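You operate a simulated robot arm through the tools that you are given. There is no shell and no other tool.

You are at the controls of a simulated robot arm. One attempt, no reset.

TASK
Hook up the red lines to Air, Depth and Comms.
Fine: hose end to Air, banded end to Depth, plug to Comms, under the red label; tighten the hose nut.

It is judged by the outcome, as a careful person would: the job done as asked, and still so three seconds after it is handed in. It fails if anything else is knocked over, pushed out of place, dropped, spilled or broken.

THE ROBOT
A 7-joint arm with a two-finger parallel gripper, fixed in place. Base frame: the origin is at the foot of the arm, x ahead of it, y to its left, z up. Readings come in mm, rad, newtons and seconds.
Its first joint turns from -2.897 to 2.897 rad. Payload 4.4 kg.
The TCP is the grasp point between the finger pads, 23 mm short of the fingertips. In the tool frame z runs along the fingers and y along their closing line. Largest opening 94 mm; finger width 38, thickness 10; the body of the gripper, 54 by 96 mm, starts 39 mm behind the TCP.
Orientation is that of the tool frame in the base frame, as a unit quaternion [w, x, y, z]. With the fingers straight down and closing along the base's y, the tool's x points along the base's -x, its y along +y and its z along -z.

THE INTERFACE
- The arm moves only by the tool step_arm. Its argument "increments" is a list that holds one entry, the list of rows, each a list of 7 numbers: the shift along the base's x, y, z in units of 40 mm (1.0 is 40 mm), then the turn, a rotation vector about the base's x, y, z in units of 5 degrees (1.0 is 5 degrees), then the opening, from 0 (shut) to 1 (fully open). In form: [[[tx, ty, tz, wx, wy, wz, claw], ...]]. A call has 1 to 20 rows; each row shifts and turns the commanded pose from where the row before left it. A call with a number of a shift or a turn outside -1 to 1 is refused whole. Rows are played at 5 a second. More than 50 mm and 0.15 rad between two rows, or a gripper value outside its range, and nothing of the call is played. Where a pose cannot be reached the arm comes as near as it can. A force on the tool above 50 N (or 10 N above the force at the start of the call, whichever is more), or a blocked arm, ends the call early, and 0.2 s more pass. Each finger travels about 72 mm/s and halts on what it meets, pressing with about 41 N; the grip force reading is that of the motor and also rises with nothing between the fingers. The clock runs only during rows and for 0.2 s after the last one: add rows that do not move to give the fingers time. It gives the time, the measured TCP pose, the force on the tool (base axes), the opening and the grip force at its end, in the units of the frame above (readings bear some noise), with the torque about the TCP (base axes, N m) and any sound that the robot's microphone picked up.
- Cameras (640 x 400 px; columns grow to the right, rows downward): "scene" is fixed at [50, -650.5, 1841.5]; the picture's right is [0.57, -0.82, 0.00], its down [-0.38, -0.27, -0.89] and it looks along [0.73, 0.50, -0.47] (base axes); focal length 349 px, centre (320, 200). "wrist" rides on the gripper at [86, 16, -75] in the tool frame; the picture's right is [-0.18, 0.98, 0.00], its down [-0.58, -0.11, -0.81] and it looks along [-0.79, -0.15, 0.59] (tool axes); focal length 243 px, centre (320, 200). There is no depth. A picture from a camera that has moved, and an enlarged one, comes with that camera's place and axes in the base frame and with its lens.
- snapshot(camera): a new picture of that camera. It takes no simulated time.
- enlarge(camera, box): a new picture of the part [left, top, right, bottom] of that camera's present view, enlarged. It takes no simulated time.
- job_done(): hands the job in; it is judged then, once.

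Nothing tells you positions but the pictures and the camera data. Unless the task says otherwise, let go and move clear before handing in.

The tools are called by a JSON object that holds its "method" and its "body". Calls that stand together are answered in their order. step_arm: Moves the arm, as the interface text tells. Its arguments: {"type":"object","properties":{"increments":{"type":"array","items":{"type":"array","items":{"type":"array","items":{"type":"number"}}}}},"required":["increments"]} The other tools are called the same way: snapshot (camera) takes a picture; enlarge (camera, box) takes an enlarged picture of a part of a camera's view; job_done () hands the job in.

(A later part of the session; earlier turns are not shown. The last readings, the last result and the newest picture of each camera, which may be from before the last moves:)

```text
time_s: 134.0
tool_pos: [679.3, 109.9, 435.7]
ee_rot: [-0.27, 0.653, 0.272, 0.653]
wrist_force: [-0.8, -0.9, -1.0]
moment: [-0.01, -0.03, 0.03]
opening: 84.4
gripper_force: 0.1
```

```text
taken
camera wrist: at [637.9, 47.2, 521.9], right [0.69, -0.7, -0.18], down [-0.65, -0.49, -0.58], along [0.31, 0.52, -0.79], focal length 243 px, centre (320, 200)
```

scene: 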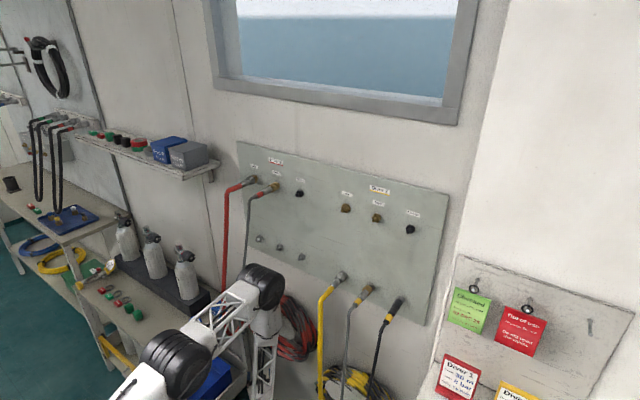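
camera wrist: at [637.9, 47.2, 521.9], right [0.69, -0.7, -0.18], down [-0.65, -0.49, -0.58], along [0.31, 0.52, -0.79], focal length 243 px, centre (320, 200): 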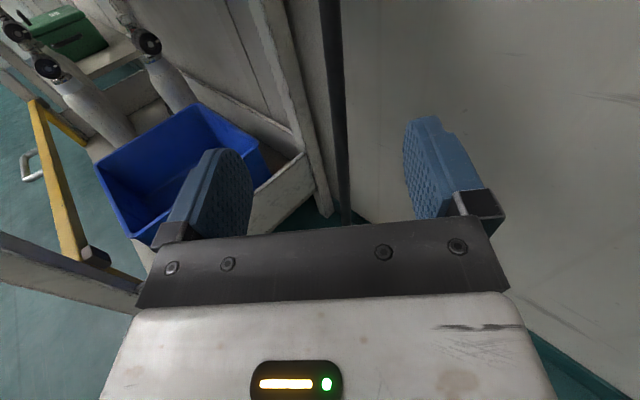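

{"method": "step_arm", "body": {"increments": [[[0.19, -0.19, 0.45, 0, 0, 0, 0.9], [0.4, 0.4, 0, 0, 0, 0, 0.9], [0.4, 0.4, 0, 0, 0, 0, 0.9], [0.4, 0.4, 0, 0, 0, 0, 0.9], [0, 0, 0, 0, 0, 0, 0.9]]]}}

{"method": "snapshot", "body": {"camera": "wrist"}}

```text
time_s: 135.2
tool_pos: [735.6, 152.1, 454.3]
ee_rot: [-0.27, 0.653, 0.271, 0.653]
wrist_force: [0.0, -1.0, -0.7]
moment: [-0.05, -0.01, 0.03]
opening: 84.5
gripper_force: 0.0
```

```text
taken
camera wrist: at [693.8, 87.5, 540.3], right [0.7, -0.7, -0.18], down [-0.65, -0.49, -0.58], along [0.31, 0.52, -0.79], focal length 243 px, centre (320, 200)
```

wrist: 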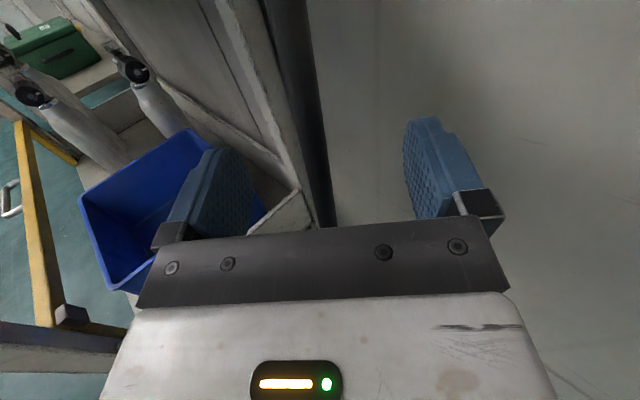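

The cable now looks to be right between the pads. Closing here.

{"method": "step_arm", "body": {"increments": [[[0, 0, 0, 0, 0, 0, 0.6], [0, 0, 0, 0, 0, 0, 0.3], [0, 0, 0, 0, 0, 0, 0.0], [0, 0, 0, 0, 0, 0, 0.0], [0, 0, 0, 0, 0, 0, 0.0]]]}}

{"method": "snapshot", "body": {"camera": "wrist"}}

{"method": "enlarge", "body": {"camera": "wrist", "box": [240, 120, 400, 220]}}

```text
time_s: 136.4
tool_pos: [734.4, 150.5, 454.2]
ee_rot: [-0.271, 0.653, 0.271, 0.653]
wrist_force: [-0.9, -0.1, 0.0]
moment: [-0.01, 0.03, 0.02]
opening: 0.1
gripper_force: 40.6
```

```text
taken
camera wrist: at [693.8, 87.2, 540.3], right [0.7, -0.7, -0.18], down [-0.65, -0.49, -0.58], along [0.31, 0.52, -0.79], focal length 243 px, centre (320, 200)
```

wrist: 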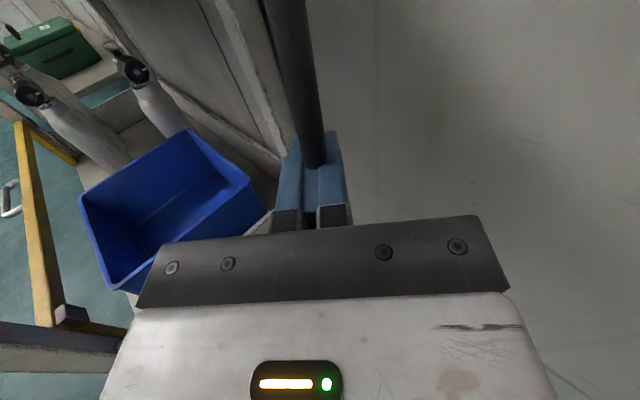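

```text
4.00 times, centred on (320, 170) of wrist
camera zoom: at [693.8, 87.2, 540.3], right [0.7, -0.7, -0.18], down [-0.65, -0.49, -0.58], along [0.31, 0.52, -0.79], focal length 970 px, centre (320, 320)
```

zoom: 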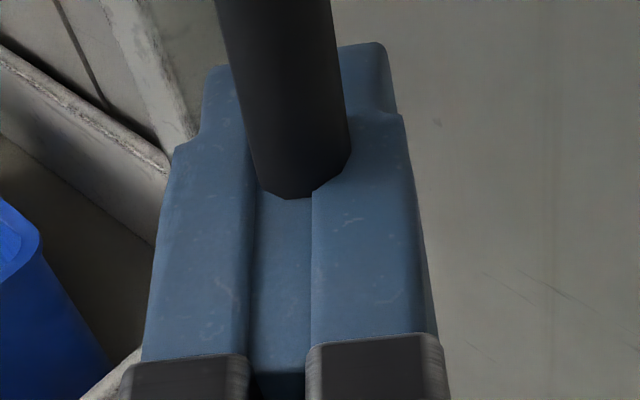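

The fingers closed fully even though the cable is visibly between them, so the cable itself can't be gripped; only the plug can. Before planning how to reach the plug, I'll check that the arm's elbow isn't disturbing the other lines.

{"method": "enlarge", "body": {"camera": "scene", "box": [200, 170, 360, 270]}}

{"method": "enlarge", "body": {"camera": "scene", "box": [180, 260, 340, 360]}}

```text
4.00 times, centred on (280, 220) of scene
camera zoom: at [50.0, -650.5, 1841.5], right [0.57, -0.82, 0.0], down [-0.38, -0.27, -0.89], along [0.73, 0.5, -0.47], focal length 1396 px, centre (480, 120)
```

zoom: 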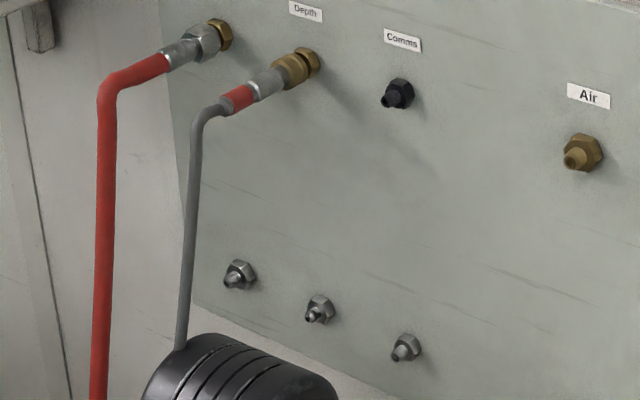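

```text
4.00 times, centred on (260, 310) of scene
camera zoom: at [50.0, -650.5, 1841.5], right [0.57, -0.82, 0.0], down [-0.38, -0.27, -0.89], along [0.73, 0.5, -0.47], focal length 1396 px, centre (560, -240)
```

zoom: 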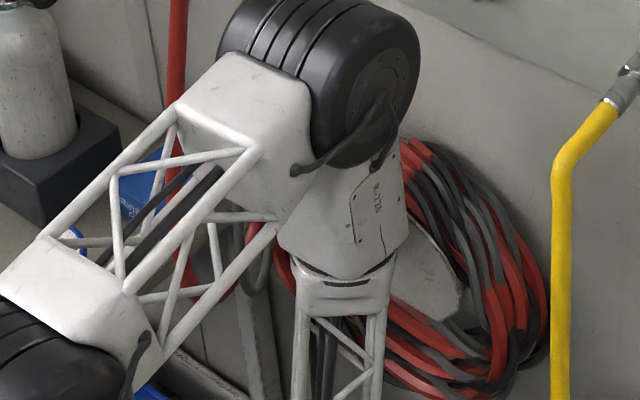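

The lines look undisturbed. I can only grip rigid plug parts, so I'll back off, return to the normal downward orientation (yawed 45° to match the plug), and see whether the arm can reach the plug on the floor.

{"method": "step_arm", "body": {"increments": [[[-0.8, -0.7, 0.1, 0, 0, 0, 0.5], [-0.8, -0.7, 0.1, 0, 0, 0, 0.6], [-0.8, -0.7, 0.1, 0, 0, 0, 0.6], [-0.8, -0.7, 0.1, 0, 0, 0, 0.6], [-0.8, -0.5, 0.1, 0, 0, 0, 0.6], [0, 0, 0, -0.8475, -0.8475, 0.6925, 0.6], [0, 0, 0, -0.8475, -0.8475, 0.6925, 0.6], [0, 0, 0, -0.8475, -0.8475, 0.6925, 0.6], [0, 0, 0, -0.8475, -0.8475, 0.6925, 0.6], [0, 0, 0, -0.8475, -0.8475, 0.6925, 0.6], [0, 0, 0, -0.8475, -0.8475, 0.6925, 0.6], [0, 0, 0, -0.8475, -0.8475, 0.6925, 0.6], [0, 0, 0, -0.8475, -0.8475, 0.6925, 0.6], [0, 0, 0, -0.8475, -0.8475, 0.6925, 0.6], [0, 0, 0, -0.8475, -0.8475, 0.6925, 0.6], [0, 0, 0, -0.8475, -0.8475, 0.6925, 0.6], [0, 0, 0, -0.8475, -0.8475, 0.6925, 0.6], [0, 0, 0, -0.8475, -0.8475, 0.6925, 0.6]]]}}

{"method": "snapshot", "body": {"camera": "scene"}}

```text
time_s: 140.2
tool_pos: [575.5, 19.6, 474.3]
ee_rot: [-0.022, 0.2, 0.822, 0.532]
wrist_force: [-0.2, -0.3, -0.2]
moment: [-0.02, -0.05, -0.01]
opening: 56.3
gripper_force: 0.1
```

```text
taken
```

scene: 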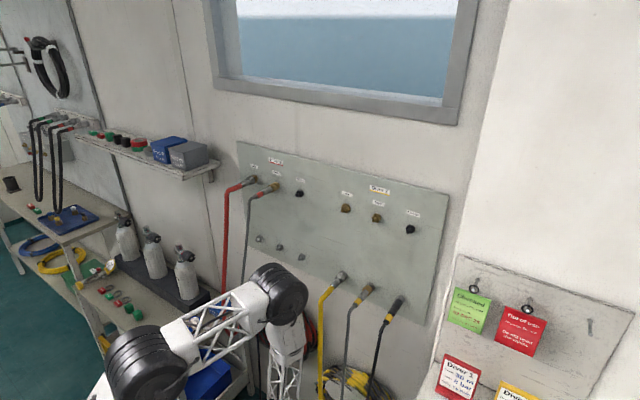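

{"method": "step_arm", "body": {"increments": [[[0, 0, 0, -0.8475, -0.8475, 0.6925, 0.6], [0, 0, 0, -0.8475, -0.8475, 0.6925, 0.6], [0, 0, 0, -0.8475, -0.8475, 0.6925, 0.6], [0, 0, 0, -0.8475, -0.8475, 0.6925, 0.6], [0, 0, 0, -0.8475, -0.8475, 0.6925, 0.6], [0, 0, 0, -0.8475, -0.8475, 0.6925, 0.6], [0, 0, 0, -0.8475, -0.8475, 0.6925, 0.6], [0, 0, 0, -0.8475, -0.8475, 0.6925, 0.6], [0, 0, 0, -0.8475, -0.8475, 0.6925, 0.6], [0, 0, 0, -0.8475, -0.8475, 0.6925, 0.6], [0, 0, 0, -0.8475, -0.8475, 0.6925, 0.6], [0, 0, 0, -0.8475, -0.8475, 0.6925, 0.6], [0, 0, 0, -0.8475, -0.8475, 0.6925, 0.6], [0, 0, 0, 0, 0, 0, 0.6]]]}}

{"method": "snapshot", "body": {"camera": "scene"}}

{"method": "snapshot", "body": {"camera": "wrist"}}

```text
time_s: 143.2
tool_pos: [576.0, 20.2, 473.8]
ee_rot: [0.24, -0.37, 0.892, 0.099]
wrist_force: [0.0, -0.1, 0.0]
moment: [0.0, 0.0, -0.05]
opening: 56.4
gripper_force: 0.0
```

```text
taken
```

scene: 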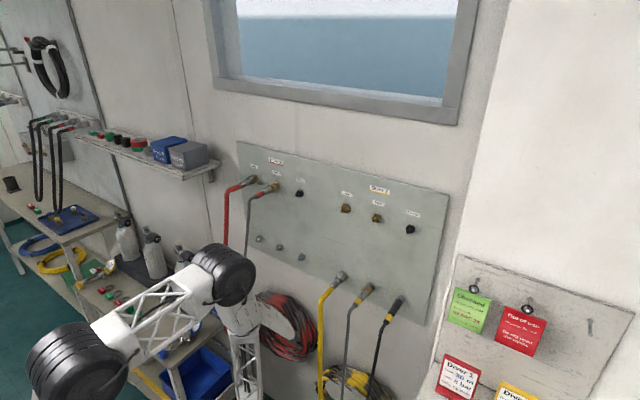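

```text
taken
camera wrist: at [485.8, -48.2, 494.6], right [-0.58, 0.81, 0.09], down [0.15, -0.01, 0.99], along [0.8, 0.59, -0.11], focal length 243 px, centre (320, 200)
```

wrist: 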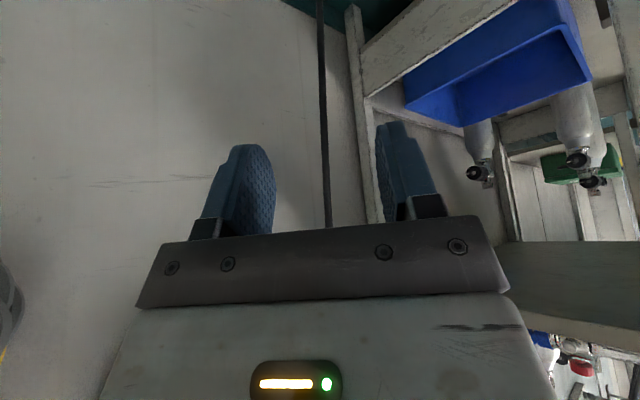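

The orientation is set. I'll descend diagonally toward the plug and check reach and clearances.

{"method": "step_arm", "body": {"increments": [[[0.3, 0.3, -0.85, 0, 0, 0, 0.75], [0.3, 0.3, -0.85, 0, 0, 0, 0.75], [0.3, 0.3, -0.85, 0, 0, 0, 0.75], [0.3, 0.3, -0.85, 0, 0, 0, 0.75], [0.3, 0.3, -0.85, 0, 0, 0, 0.75], [0, 0, 0, 0, 0, 0, 0.75]]]}}

{"method": "snapshot", "body": {"camera": "scene"}}

{"method": "snapshot", "body": {"camera": "wrist"}}

```text
time_s: 144.6
tool_pos: [636.7, 80.4, 302.3]
ee_rot: [0.24, -0.37, 0.892, 0.099]
wrist_force: [-0.1, -0.3, -1.0]
moment: [0.02, 0.04, -0.01]
opening: 70.7
gripper_force: 0.2
```

```text
taken
```

scene: 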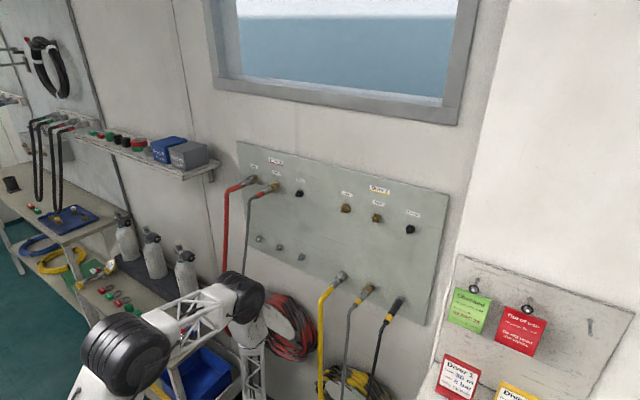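

```text
taken
camera wrist: at [546.7, 12.5, 322.6], right [-0.58, 0.81, 0.09], down [0.15, -0.01, 0.99], along [0.8, 0.59, -0.11], focal length 243 px, centre (320, 200)
```

wrist: 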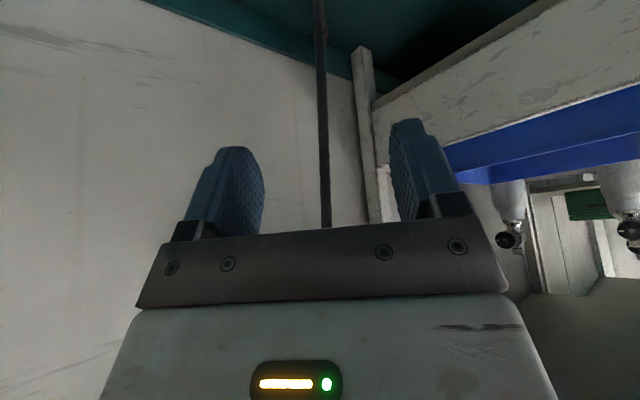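

{"method": "step_arm", "body": {"increments": [[[0.2, 0.2, -0.9, 0, 0, 0, 0.75], [0.2, 0.2, -0.9, 0, 0, 0, 0.75], [0.2, 0.2, -0.9, 0, 0, 0, 0.75], [0.2, 0.2, -0.7, 0, 0, 0, 0.75], [0, 0, 0, 0, 0, 0, 0.75]]]}}

{"method": "snapshot", "body": {"camera": "scene"}}

{"method": "snapshot", "body": {"camera": "wrist"}}

```text
time_s: 145.8
tool_pos: [668.8, 111.7, 167.2]
ee_rot: [0.24, -0.371, 0.892, 0.1]
wrist_force: [-0.5, 0.0, -0.9]
moment: [0.01, -0.01, 0.02]
opening: 70.5
gripper_force: 0.1
```

```text
taken
```

scene: 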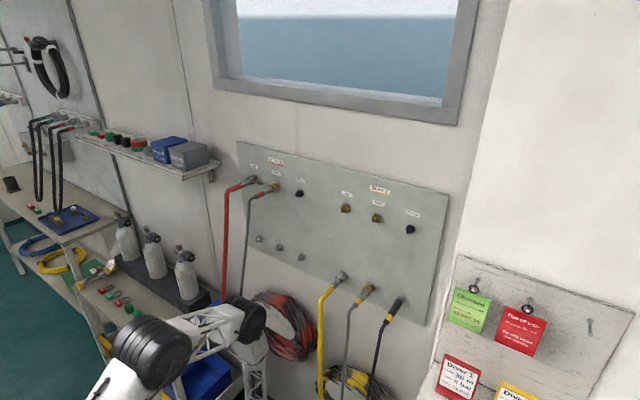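

```text
taken
camera wrist: at [578.0, 44.1, 187.5], right [-0.58, 0.81, 0.09], down [0.15, -0.01, 0.99], along [0.8, 0.59, -0.11], focal length 243 px, centre (320, 200)
```

wrist: 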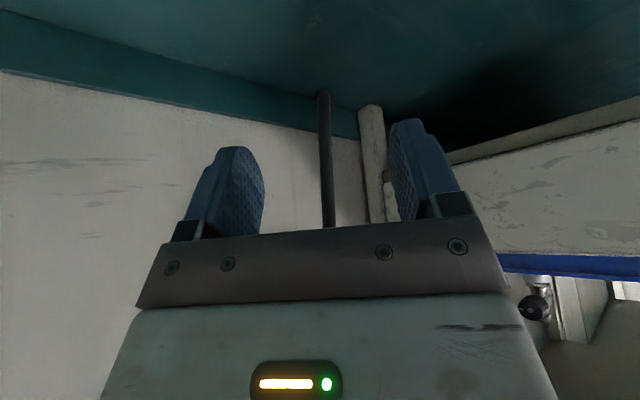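

The arm reaches down here fine. I'll zoom in on the plug.

{"method": "enlarge", "body": {"camera": "wrist", "box": [260, 60, 388, 140]}}

{"method": "enlarge", "body": {"camera": "scene", "box": [200, 280, 320, 355]}}

```text
5.00 times, centred on (324, 100) of wrist
camera zoom: at [578.0, 44.1, 187.5], right [-0.58, 0.81, 0.09], down [0.15, -0.01, 0.99], along [0.8, 0.59, -0.11], focal length 1213 px, centre (300, 700)
```

zoom: 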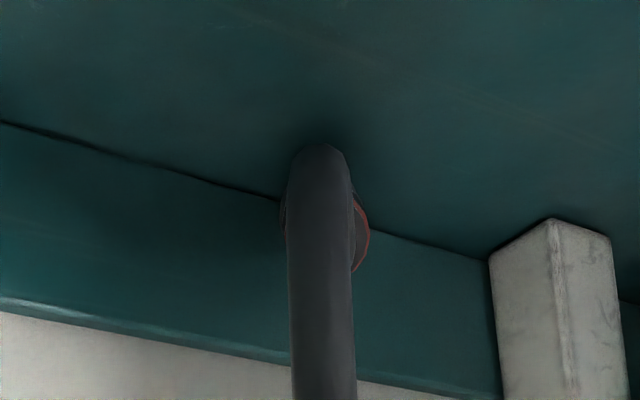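

```text
5.33 times, centred on (260, 318) of scene
camera zoom: at [50.0, -650.5, 1841.5], right [0.57, -0.82, 0.0], down [-0.38, -0.27, -0.89], along [0.73, 0.5, -0.47], focal length 1862 px, centre (640, -427)
```

zoom: 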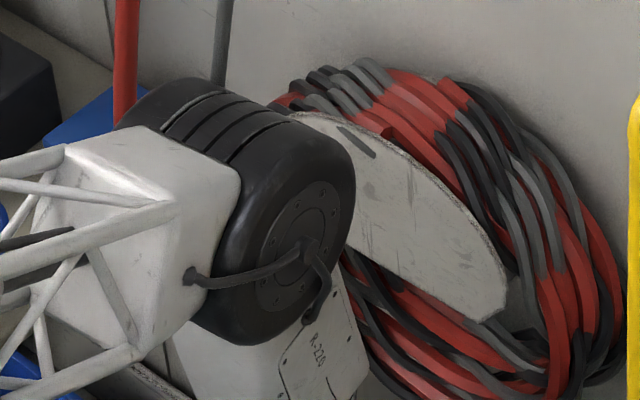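

The plug lies just beyond the cable bend, seen end-on. I'll tip the hand upright here so the camera looks down at it for a precise fix.

{"method": "step_arm", "body": {"increments": [[[0, 0, 0.1, -0.707, 0.707, 0, 0.75], [0, 0, 0.1, -0.707, 0.707, 0, 0.75], [0, 0, 0, -0.707, 0.707, 0, 0.75], [0, 0, 0, -0.707, 0.707, 0, 0.75], [0, 0, 0, -0.707, 0.707, 0, 0.75], [0, 0, 0, -0.707, 0.707, 0, 0.75], [0, 0, 0, 0, 0, 0, 0.75]]]}}

{"method": "snapshot", "body": {"camera": "wrist"}}

{"method": "enlarge", "body": {"camera": "wrist", "box": [256, 120, 384, 200]}}

{"method": "snapshot", "body": {"camera": "scene"}}

```text
time_s: 147.4
tool_pos: [667.9, 111.4, 176.4]
ee_rot: [0.001, -0.384, 0.923, 0.001]
wrist_force: [0.3, 0.1, -1.1]
moment: [0.0, 0.0, -0.03]
opening: 70.7
gripper_force: 0.0
```

```text
taken
camera wrist: at [595.8, 61.7, 250.2], right [-0.57, 0.82, 0.0], down [0.49, 0.33, 0.81], along [0.67, 0.46, -0.59], focal length 243 px, centre (320, 200)
```

wrist: 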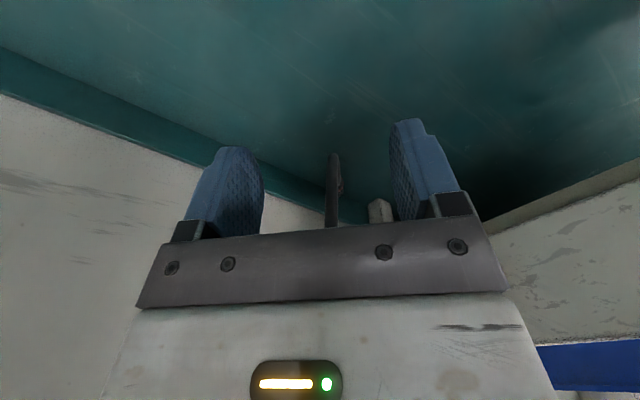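

```text
5.00 times, centred on (320, 160) of wrist
camera zoom: at [595.8, 61.7, 250.2], right [-0.57, 0.82, 0.0], down [0.49, 0.33, 0.81], along [0.67, 0.46, -0.59], focal length 1213 px, centre (320, 400)
```

zoom: 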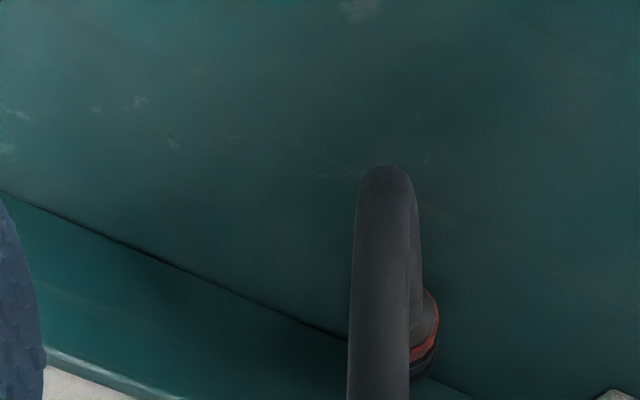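

```text
taken
```

scene: 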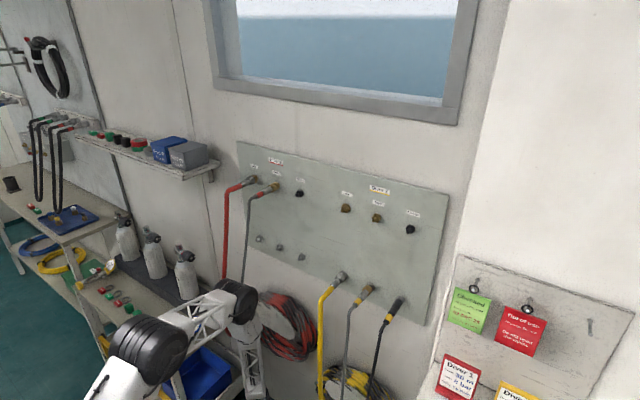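

{"method": "step_arm", "body": {"increments": [[[-0.6, 0.6, 0.2, 0, 0, 0, 0.9], [-0.6, 0.6, 0.2, 0, 0, 0, 0.9], [0, 0, 0, 0, 0, 0, 0.9]]]}}

{"method": "snapshot", "body": {"camera": "wrist"}}

{"method": "enlarge", "body": {"camera": "wrist", "box": [236, 130, 364, 210]}}

```text
time_s: 148.2
tool_pos: [619.2, 160.3, 193.4]
ee_rot: [0.001, -0.383, 0.924, 0.0]
wrist_force: [0.1, 0.0, 0.5]
moment: [0.01, 0.03, 0.04]
opening: 84.4
gripper_force: 0.1
```

```text
taken
camera wrist: at [547.5, 110.2, 267.5], right [-0.57, 0.82, 0.0], down [0.49, 0.33, 0.81], along [0.67, 0.46, -0.59], focal length 243 px, centre (320, 200)
```

wrist: 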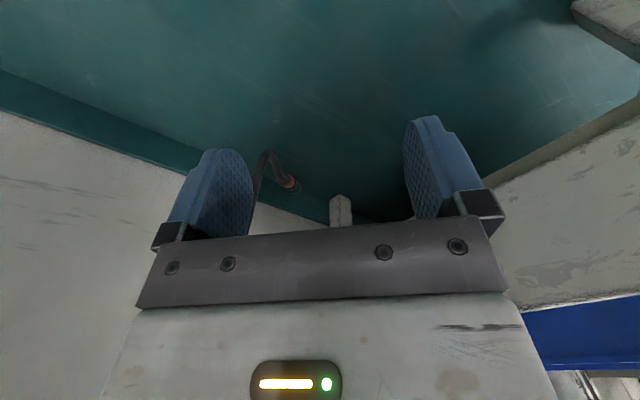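

```text
5.00 times, centred on (300, 170) of wrist
camera zoom: at [547.5, 110.2, 267.5], right [-0.57, 0.82, 0.0], down [0.49, 0.33, 0.81], along [0.67, 0.46, -0.59], focal length 1213 px, centre (420, 350)
```

zoom: 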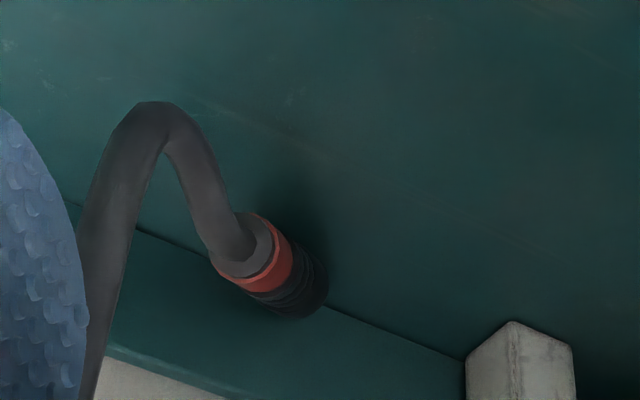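

Now I can see it clearly: the plug is propped at an angle with its tip on the floor near (833, 256) and its boot up at about (773, 208, 57). That's within reach with the hand upright. I'll move to just above it.

{"method": "step_arm", "body": {"increments": [[[0.8, 0.3, -0.25, 0, 0, -0.2, 0.9], [0.8, 0.3, -0.25, 0, 0, -0.2, 0.9], [0.8, 0.3, -0.25, 0, 0, -0.2, 0.9], [0.8, 0.3, -0.25, 0, 0, -0.2, 0.9], [0, 0, 0, 0, 0, -0.2, 0.9]]]}}

{"method": "snapshot", "body": {"camera": "wrist"}}

{"method": "snapshot", "body": {"camera": "scene"}}

{"method": "enlarge", "body": {"camera": "wrist", "box": [240, 80, 400, 180]}}

```text
time_s: 149.4
tool_pos: [671.5, 180.2, 202.2]
ee_rot: [-0.041, -0.345, 0.938, 0.003]
wrist_force: [0.5, 1.4, 0.0]
moment: [0.02, -0.01, -0.02]
opening: 84.7
gripper_force: 0.1
stopped in row 5: the arm was blocked; the commanded pose is now the measured one
```

```text
taken
camera wrist: at [602.2, 139.1, 283.6], right [-0.49, 0.87, 0.02], down [0.58, 0.31, 0.76], along [0.65, 0.39, -0.65], focal length 243 px, centre (320, 200)
```

wrist: 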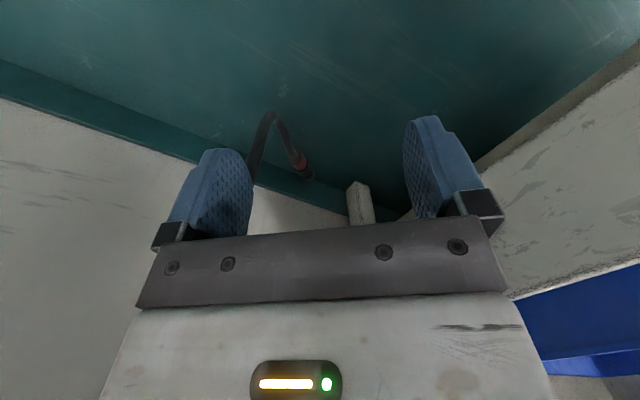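

```text
taken
```

scene: 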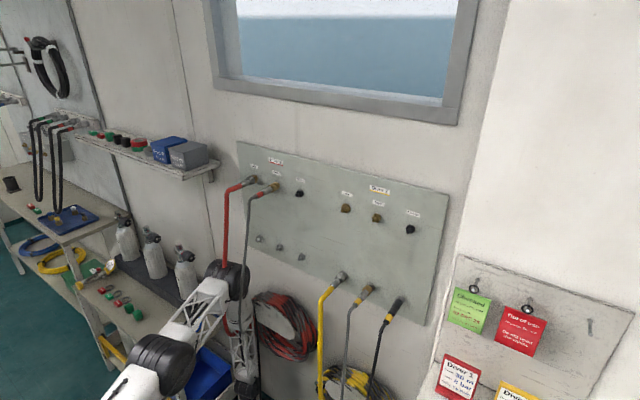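

```text
4.00 times, centred on (320, 130) of wrist
camera zoom: at [602.2, 139.1, 283.6], right [-0.49, 0.87, 0.02], down [0.58, 0.31, 0.76], along [0.65, 0.39, -0.65], focal length 970 px, centre (320, 480)
```

zoom: 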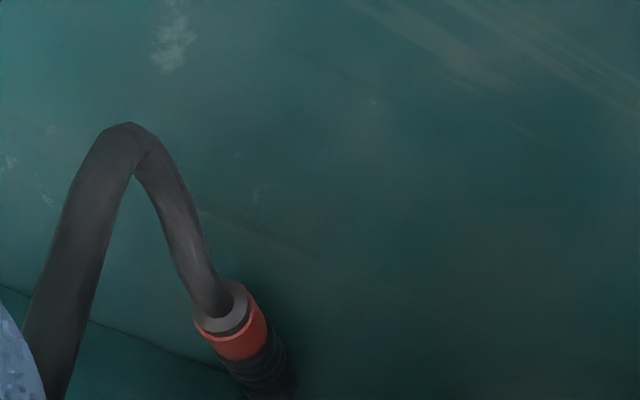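

The arm stopped against something. I'll look closely at the scene to see what it's touching.

{"method": "enlarge", "body": {"camera": "scene", "box": [170, 250, 330, 350]}}

{"method": "enlarge", "body": {"camera": "scene", "box": [150, 300, 310, 400]}}

```text
4.00 times, centred on (250, 300) of scene
camera zoom: at [50.0, -650.5, 1841.5], right [0.57, -0.82, 0.0], down [-0.38, -0.27, -0.89], along [0.73, 0.5, -0.47], focal length 1396 px, centre (600, -200)
```

zoom: 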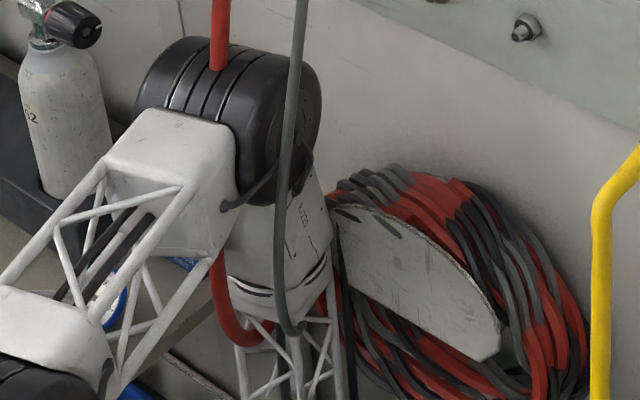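

```text
4.00 times, centred on (230, 350) of scene
camera zoom: at [50.0, -650.5, 1841.5], right [0.57, -0.82, 0.0], down [-0.38, -0.27, -0.89], along [0.73, 0.5, -0.47], focal length 1396 px, centre (680, -400)
```

zoom: 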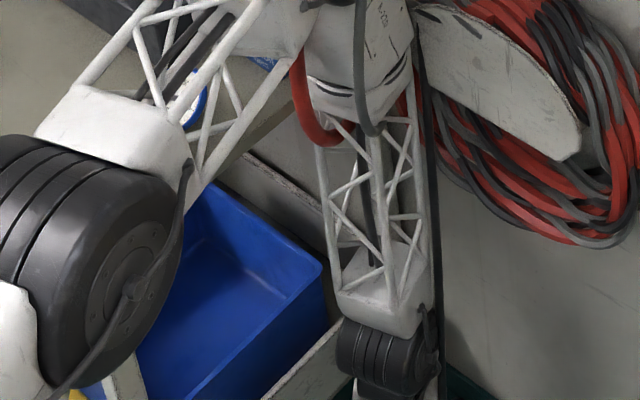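

The forearm is touching the hose coil's hanger, not any line (the hoses pass freely). I'll back away, then approach with the hand reaching forward at a shallower angle so the forearm stays clear of the coil.

{"method": "step_arm", "body": {"increments": [[[-0.8, -0.4, 0.5, 0, 0, 0, 0.75], [-0.8, -0.4, 0.7, 0, 0, 0, 0.75], [-0.5, -0.4, 0.7, 0, 0, 0, 0.75], [-0.3, -0.2, 0.5, 0, 0, 0, 0.75], [0, 0, 0, 0, 0, 0, 0.75]]]}}

{"method": "snapshot", "body": {"camera": "scene"}}

```text
time_s: 150.6
tool_pos: [593.3, 130.4, 287.9]
ee_rot: [-0.035, -0.344, 0.938, 0.003]
wrist_force: [0.6, -0.5, -0.1]
moment: [0.03, 0.0, 0.05]
opening: 70.5
gripper_force: 0.0
```

```text
taken
```

scene: 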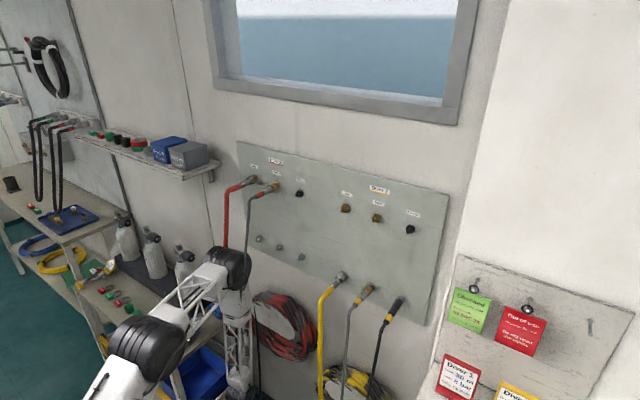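

{"method": "step_arm", "body": {"increments": [[[0, 0, 0, -0.431, -0.811, 0.8565, 0.75], [0, 0, 0, -0.431, -0.811, 0.8565, 0.75], [0, 0, 0, -0.431, -0.811, 0.8565, 0.75], [0, 0, 0, -0.431, -0.811, 0.8565, 0.75], [0, 0, 0, -0.431, -0.811, 0.8565, 0.75], [0, 0, 0, -0.431, -0.811, 0.8565, 0.75], [0, 0, 0, -0.431, -0.811, 0.8565, 0.75], [0, 0, 0, -0.431, -0.811, 0.8565, 0.75], [0, 0, 0, -0.431, -0.811, 0.8565, 0.75], [0, 0, 0, -0.431, -0.811, 0.8565, 0.75], [0, 0, 0, -0.431, -0.811, 0.8565, 0.75], [0, 0, 0, -0.431, -0.811, 0.8565, 0.75], [0, 0, 0, -0.431, -0.811, 0.8565, 0.75], [0, 0, 0, -0.431, -0.811, 0.8565, 0.75], [0, 0, 0, 0, 0, 0, 0.75]]]}}

{"method": "snapshot", "body": {"camera": "scene"}}

{"method": "snapshot", "body": {"camera": "wrist"}}

```text
time_s: 153.8
tool_pos: [594.0, 131.0, 289.1]
ee_rot: [-0.312, 0.685, -0.527, 0.393]
wrist_force: [-0.2, -0.1, -0.6]
moment: [-0.03, 0.01, -0.01]
opening: 70.5
gripper_force: 0.0
```

```text
taken
```

scene: 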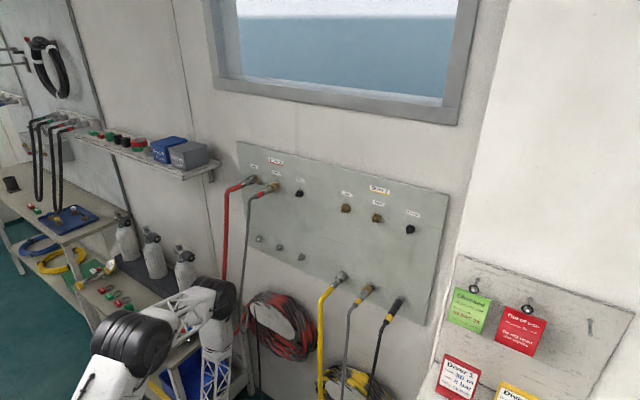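

```text
taken
camera wrist: at [533.5, 41.5, 328.6], right [-0.5, -0.06, -0.87], down [-0.73, 0.58, 0.37], along [0.48, 0.81, -0.33], focal length 243 px, centre (320, 200)
```

wrist: 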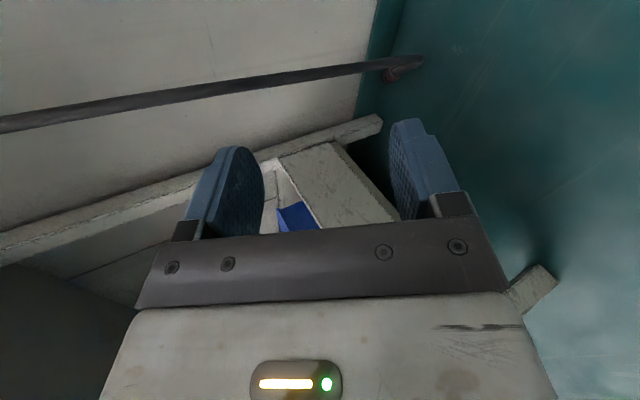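

{"method": "enlarge", "body": {"camera": "wrist", "box": [350, 30, 446, 90]}}

```text
6.67 times, centred on (398, 60) of wrist
camera zoom: at [533.5, 41.5, 328.6], right [-0.5, -0.06, -0.87], down [-0.73, 0.58, 0.37], along [0.48, 0.81, -0.33], focal length 1618 px, centre (-200, 1133)
```

zoom: 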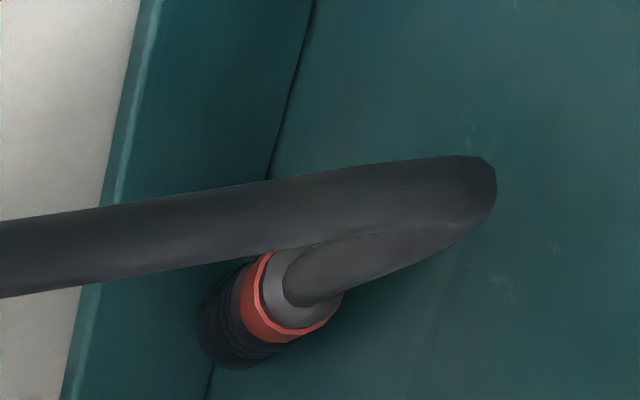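

I can see the plug's boot and red band well from here. I'll move down toward a standoff point behind the plug, along the tool's forward direction.

{"method": "step_arm", "body": {"increments": [[[0.2, 0.5, -0.5, 0, 0, 0, 0.5], [0.2, 0.5, -0.5, 0, 0, 0, 0.4], [0.2, 0.5, -0.5, 0, 0, 0, 0.4], [0.2, 0.5, -0.5, 0, 0, 0, 0.4], [0, 0, 0, 0, 0, 0, 0.4]]]}}

{"method": "snapshot", "body": {"camera": "wrist"}}

{"method": "snapshot", "body": {"camera": "scene"}}

```text
time_s: 155.0
tool_pos: [625.9, 211.2, 208.8]
ee_rot: [-0.312, 0.685, -0.53, 0.391]
wrist_force: [0.0, -0.2, 0.0]
moment: [0.01, -0.03, -0.01]
opening: 37.4
gripper_force: 0.1
```

```text
taken
camera wrist: at [565.3, 122.3, 249.6], right [-0.5, -0.06, -0.87], down [-0.72, 0.58, 0.37], along [0.48, 0.81, -0.33], focal length 243 px, centre (320, 200)
```

wrist: 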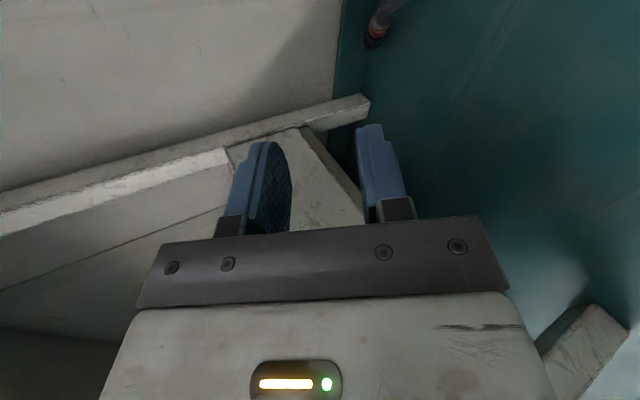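

```text
taken
```

scene: 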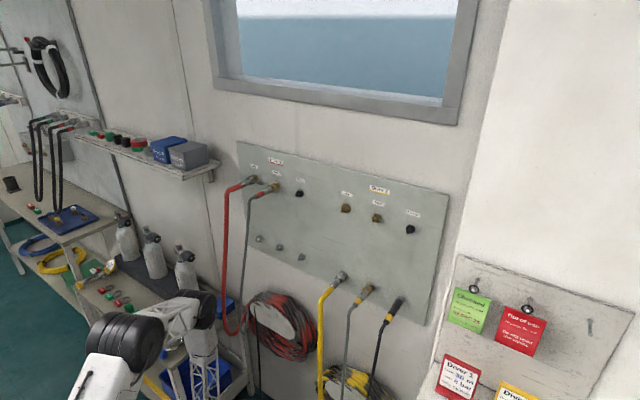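

{"method": "step_arm", "body": {"increments": [[[0.5, 0.03, -0.7, 0, 0, 0, 0.4], [0.5, 0.03, -0.7, 0, 0, 0, 0.4], [0.5, 0.03, -0.7, 0, 0, 0, 0.4], [0.4, 0.03, -0.6, 0, 0, 0, 0.4], [0, 0, 0, 0, 0, 0, 0.4]]]}}

{"method": "snapshot", "body": {"camera": "wrist"}}

{"method": "snapshot", "body": {"camera": "scene"}}

```text
time_s: 156.2
tool_pos: [701.7, 214.0, 99.9]
ee_rot: [-0.313, 0.685, -0.529, 0.391]
wrist_force: [-0.3, -0.5, 0.1]
moment: [0.01, -0.02, -0.03]
opening: 37.7
gripper_force: 0.1
```

```text
taken
camera wrist: at [641.7, 124.7, 140.5], right [-0.5, -0.06, -0.87], down [-0.72, 0.58, 0.37], along [0.48, 0.81, -0.33], focal length 243 px, centre (320, 200)
```

wrist: 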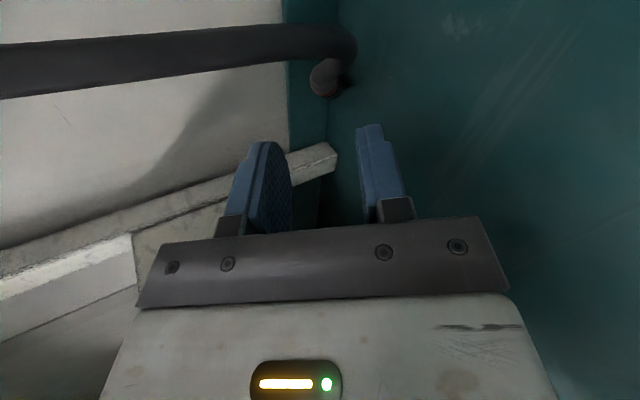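

```text
taken
```

scene: 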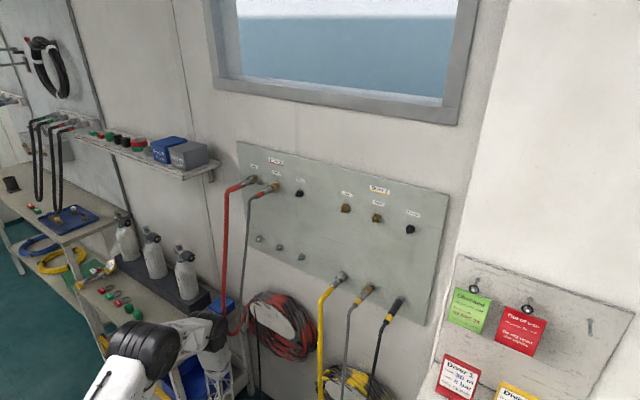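

{"method": "enlarge", "body": {"camera": "wrist", "box": [272, 45, 368, 105]}}

```text
6.67 times, centred on (320, 75) of wrist
camera zoom: at [641.7, 124.7, 140.5], right [-0.5, -0.06, -0.87], down [-0.72, 0.58, 0.37], along [0.48, 0.81, -0.33], focal length 1618 px, centre (320, 1033)
```

zoom: 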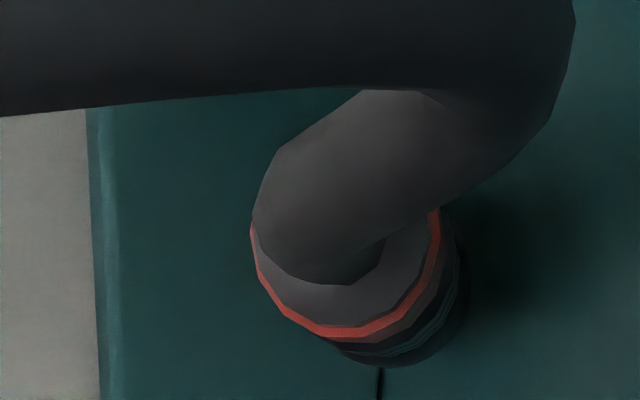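

The plug axis is now well measured: band rear near (776, 208, 54), pointing down toward the wall. I'll advance along the approach line with the fingers open 38 mm.

{"method": "step_arm", "body": {"increments": [[[0.4, 0, -0.25, 0, 0, 0, 0.4], [0.4, 0, -0.25, 0, 0, 0, 0.4], [0.4, 0, -0.25, 0, 0, 0, 0.4], [0, 0, 0, 0, 0, 0, 0.4]]]}}

{"method": "snapshot", "body": {"camera": "wrist"}}

{"method": "enlarge", "body": {"camera": "wrist", "box": [250, 80, 410, 180]}}

{"method": "snapshot", "body": {"camera": "scene"}}

```text
time_s: 157.2
tool_pos: [748.9, 214.8, 68.6]
ee_rot: [-0.311, 0.685, -0.529, 0.392]
wrist_force: [-0.1, 0.0, -0.1]
moment: [-0.01, 0.02, -0.02]
opening: 37.3
gripper_force: 0.1
```

```text
taken
camera wrist: at [689.1, 125.9, 110.3], right [-0.5, -0.06, -0.87], down [-0.72, 0.58, 0.37], along [0.48, 0.81, -0.33], focal length 243 px, centre (320, 200)
```

wrist: 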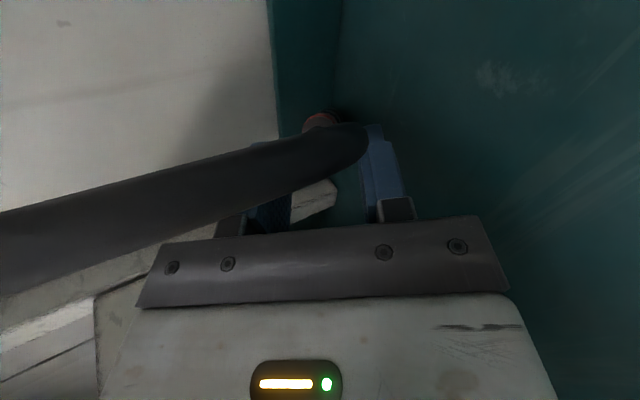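

```text
4.00 times, centred on (330, 130) of wrist
camera zoom: at [689.1, 125.9, 110.3], right [-0.5, -0.06, -0.87], down [-0.72, 0.58, 0.37], along [0.48, 0.81, -0.33], focal length 970 px, centre (280, 480)
```

zoom: 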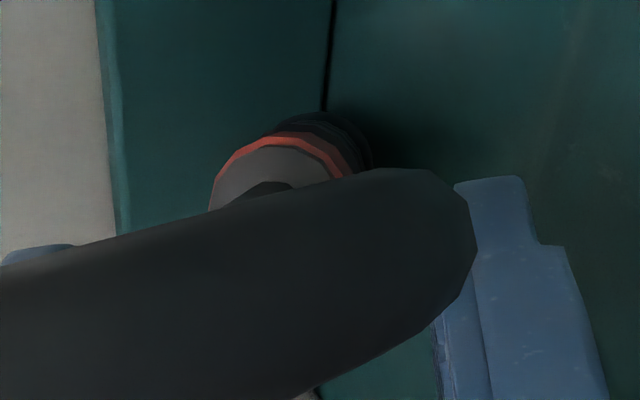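

```text
taken
```

scene: 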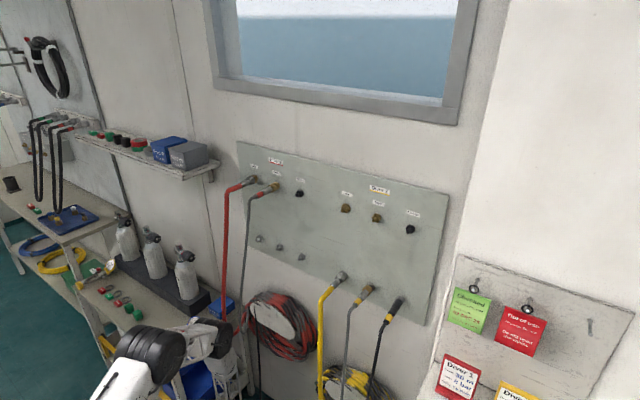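

The plug sits right where computed. I'll advance the last 39 mm so the band is between the pads, then close.

{"method": "step_arm", "body": {"increments": [[[0.42, -0.02, -0.25, 0, 0, 0, 0.4], [0.42, -0.02, -0.25, 0, 0, 0, 0.4], [0, 0, 0, 0, 0, 0, 0.4]]]}}

{"method": "snapshot", "body": {"camera": "wrist"}}

{"method": "enlarge", "body": {"camera": "wrist", "box": [240, 110, 400, 210]}}

```text
time_s: 158.0
tool_pos: [782.5, 213.2, 50.5]
ee_rot: [-0.313, 0.685, -0.529, 0.392]
wrist_force: [0.8, 0.3, 0.1]
moment: [0.0, -0.02, 0.01]
opening: 37.6
gripper_force: 0.0
```

```text
taken
camera wrist: at [722.0, 123.3, 90.3], right [-0.5, -0.06, -0.87], down [-0.72, 0.58, 0.37], along [0.48, 0.81, -0.33], focal length 243 px, centre (320, 200)
```

wrist: 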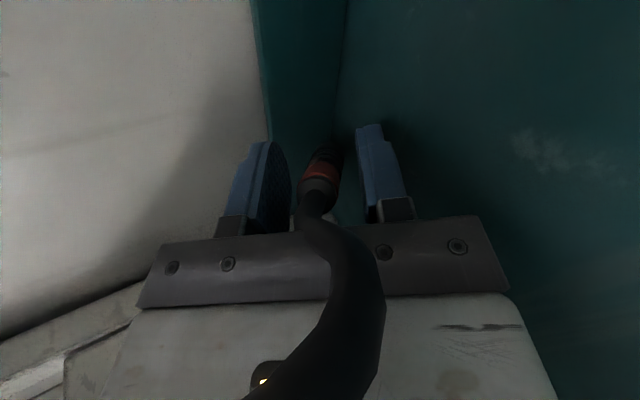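

```text
4.00 times, centred on (320, 160) of wrist
camera zoom: at [722.0, 123.3, 90.3], right [-0.5, -0.06, -0.87], down [-0.72, 0.58, 0.37], along [0.48, 0.81, -0.33], focal length 970 px, centre (320, 360)
```

zoom: 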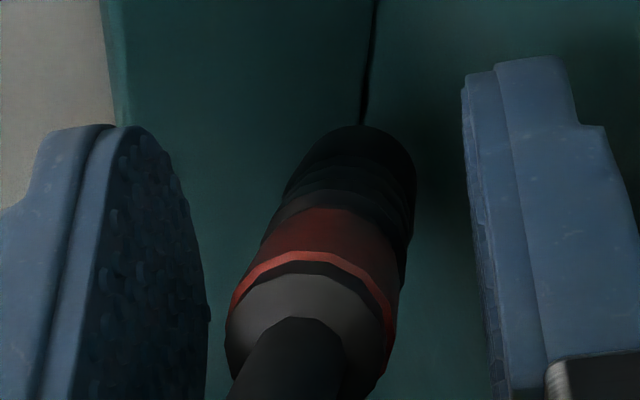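

The plug is nicely between the pads. Closing.

{"method": "step_arm", "body": {"increments": [[[0, 0, 0, 0, 0, 0, 0.3], [0, 0, 0, 0, 0, 0, 0.2], [0, 0, 0, 0, 0, 0, 0.0], [0, 0, 0, 0, 0, 0, 0.0], [0, 0, 0, 0, 0, 0, 0.0]]]}}

{"method": "enlarge", "body": {"camera": "wrist", "box": [240, 110, 400, 210]}}

```text
time_s: 159.2
tool_pos: [782.2, 213.3, 48.4]
ee_rot: [-0.312, 0.685, -0.529, 0.392]
wrist_force: [0.6, 0.0, 5.2]
moment: [0.12, -0.28, -0.06]
opening: 20.2
gripper_force: 40.6
```

```text
4.00 times, centred on (320, 160) of wrist
camera zoom: at [722.0, 123.4, 90.5], right [-0.5, -0.06, -0.87], down [-0.72, 0.58, 0.37], along [0.48, 0.81, -0.33], focal length 970 px, centre (320, 360)
```

zoom: 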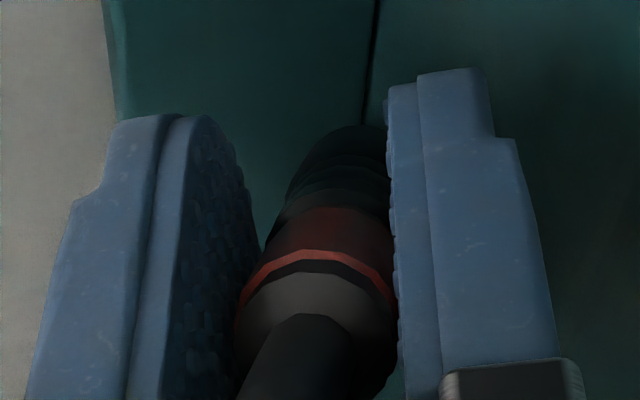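

Gripped at 20 mm. I'll withdraw along the same path I came in and check the hold.

{"method": "step_arm", "body": {"increments": [[[-0.1, 0, 0.15, 0, 0, 0, 0.0], [-0.3, 0, 0.2, 0, 0, 0, 0.0], [-0.4, 0, 0.25, 0, 0, 0, 0.0], [-0.4, 0, 0.25, 0, 0, 0, 0.0], [-0.4, 0, 0.25, 0, 0, 0, 0.0], [-0.4, 0, 0.3, 0, 0, 0, 0.0], [0, 0, 0, 0, 0, 0, 0.0]]]}}

{"method": "snapshot", "body": {"camera": "wrist"}}

{"method": "enlarge", "body": {"camera": "wrist", "box": [240, 110, 400, 210]}}

```text
time_s: 160.8
tool_pos: [703.4, 214.6, 105.8]
ee_rot: [-0.311, 0.685, -0.529, 0.391]
wrist_force: [0.3, 1.0, -1.6]
moment: [0.01, 0.07, -0.01]
opening: 20.4
gripper_force: 41.0
```

```text
taken
camera wrist: at [643.0, 125.4, 146.0], right [-0.5, -0.06, -0.87], down [-0.72, 0.58, 0.37], along [0.48, 0.81, -0.33], focal length 243 px, centre (320, 200)
```

wrist: 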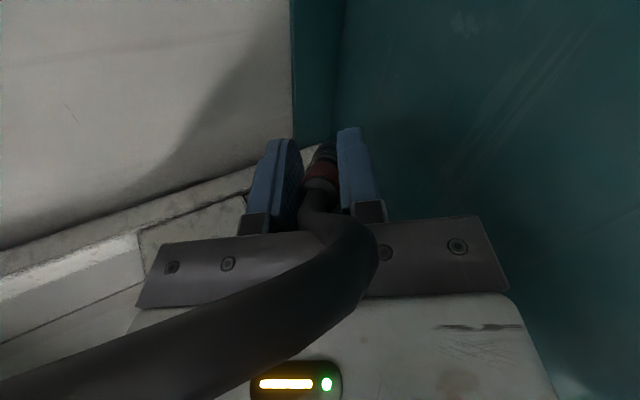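

```text
4.00 times, centred on (320, 160) of wrist
camera zoom: at [643.0, 125.4, 146.0], right [-0.5, -0.06, -0.87], down [-0.72, 0.58, 0.37], along [0.48, 0.81, -0.33], focal length 970 px, centre (320, 360)
```

zoom: 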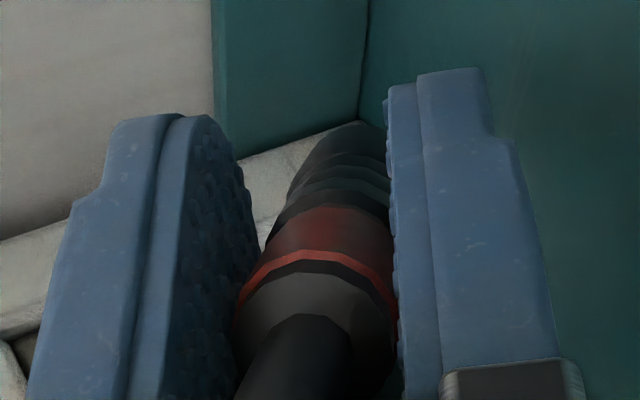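

The plug is firmly held with its axis known in the tool frame. I'll lift it out into the open area and then roll the hand back to the normal orientation.

{"method": "step_arm", "body": {"increments": [[[-0.5, 0, 0.7, 0, 0, 0, 0.0], [-0.5, 0, 0.7, 0, 0, 0, 0.0], [-0.5, -0.1, 0.7, 0, 0, 0, 0.0], [-0.4, -0.5, 0.7, 0, 0, 0, 0.0], [-0.3, -0.5, 0.7, 0, 0, 0, 0.0], [-0.3, -0.5, 0.7, 0, 0, 0, 0.0], [-0.3, -0.5, 0.7, 0, 0, 0, 0.0], [-0.2, -0.3, 0.7, 0, 0, 0, 0.0], [0, 0, 0, 0, 0, 0, 0.0]]]}}

{"method": "snapshot", "body": {"camera": "wrist"}}

{"method": "snapshot", "body": {"camera": "scene"}}

```text
time_s: 162.8
tool_pos: [583.3, 116.2, 331.3]
ee_rot: [-0.311, 0.685, -0.529, 0.392]
wrist_force: [-0.2, -0.8, -0.7]
moment: [-0.03, 0.07, 0.01]
opening: 20.3
gripper_force: 41.2
```

```text
taken
camera wrist: at [523.3, 28.1, 371.3], right [-0.5, -0.06, -0.87], down [-0.72, 0.58, 0.37], along [0.48, 0.81, -0.33], focal length 243 px, centre (320, 200)
```

wrist: 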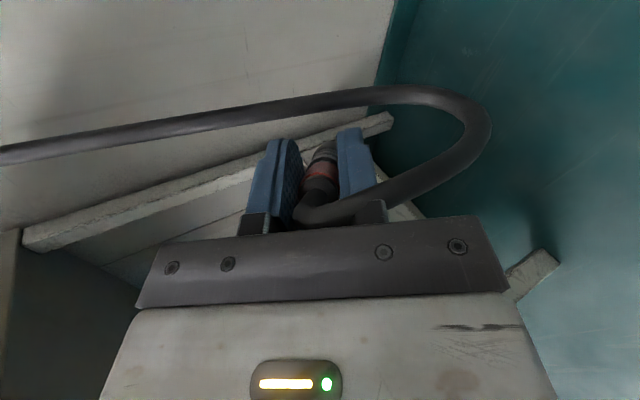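

```text
taken
```

scene: 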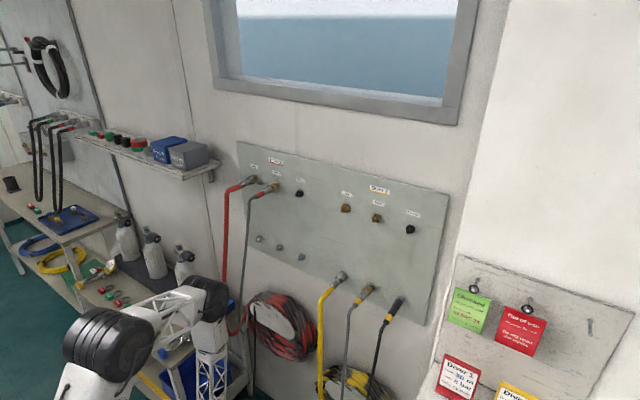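

{"method": "step_arm", "body": {"increments": [[[-0.15, -0.2, 0.9, 0, 0, 0, 0.0], [-0.15, -0.2, 0.9, 0, 0, 0, 0.0], [-0.15, -0.2, 0.9, 0, 0, 0, 0.0], [-0.15, -0.2, 0.9, 0, 0, 0, 0.0], [-0.15, -0.2, 0.9, 0, 0, 0, 0.0], [-0.15, -0.2, 0.9, 0, 0, 0, 0.0], [-0.15, -0.2, 0.9, 0, 0, 0, 0.0], [0, 0, 0, 0, 0, 0, 0.0]]]}}

{"method": "step_arm", "body": {"increments": [[[0, 0, 0, 0.988, 0.0235, -0.6053, 0.0], [0, 0, 0, 0.988, 0.0235, -0.6053, 0.0], [0, 0, 0, 0.988, 0.0235, -0.6053, 0.0], [0, 0, 0, 0.988, 0.0235, -0.6053, 0.0], [0, 0, 0, 0.988, 0.0235, -0.6053, 0.0], [0, 0, 0, 0.988, 0.0235, -0.6053, 0.0], [0, 0, 0, 0.988, 0.0235, -0.6053, 0.0], [0, 0, 0, 0.988, 0.0235, -0.6053, 0.0], [0, 0, 0, 0.988, 0.0235, -0.6053, 0.0], [0, 0, 0, 0, 0, 0, 0.0]]]}}

{"method": "snapshot", "body": {"camera": "wrist"}}

{"method": "snapshot", "body": {"camera": "scene"}}

```text
time_s: 164.6
tool_pos: [539.7, 61.9, 581.1]
ee_rot: [-0.312, 0.684, -0.53, 0.392]
wrist_force: [0.3, 0.3, -0.9]
moment: [-0.03, 0.01, 0.02]
opening: 20.4
gripper_force: 41.0
```

```text
time_s: 166.8
tool_pos: [540.1, 61.8, 582.5]
ee_rot: [0.442, -0.379, 0.783, -0.22]
wrist_force: [-0.2, -0.3, -1.4]
moment: [-0.03, 0.04, 0.01]
opening: 20.3
gripper_force: 41.1
```

```text
taken
camera wrist: at [443.2, 3.9, 562.8], right [-0.33, 0.75, -0.57], down [-0.46, 0.4, 0.79], along [0.82, 0.53, 0.21], focal length 243 px, centre (320, 200)
```

wrist: 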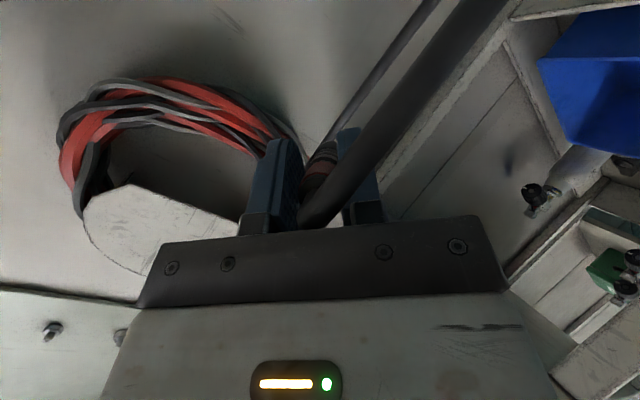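

```text
taken
```

scene: 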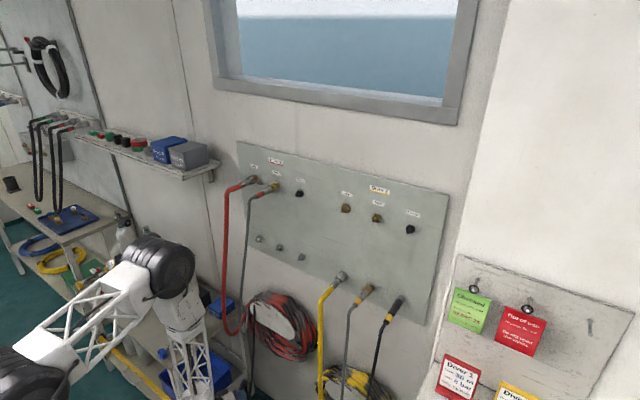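

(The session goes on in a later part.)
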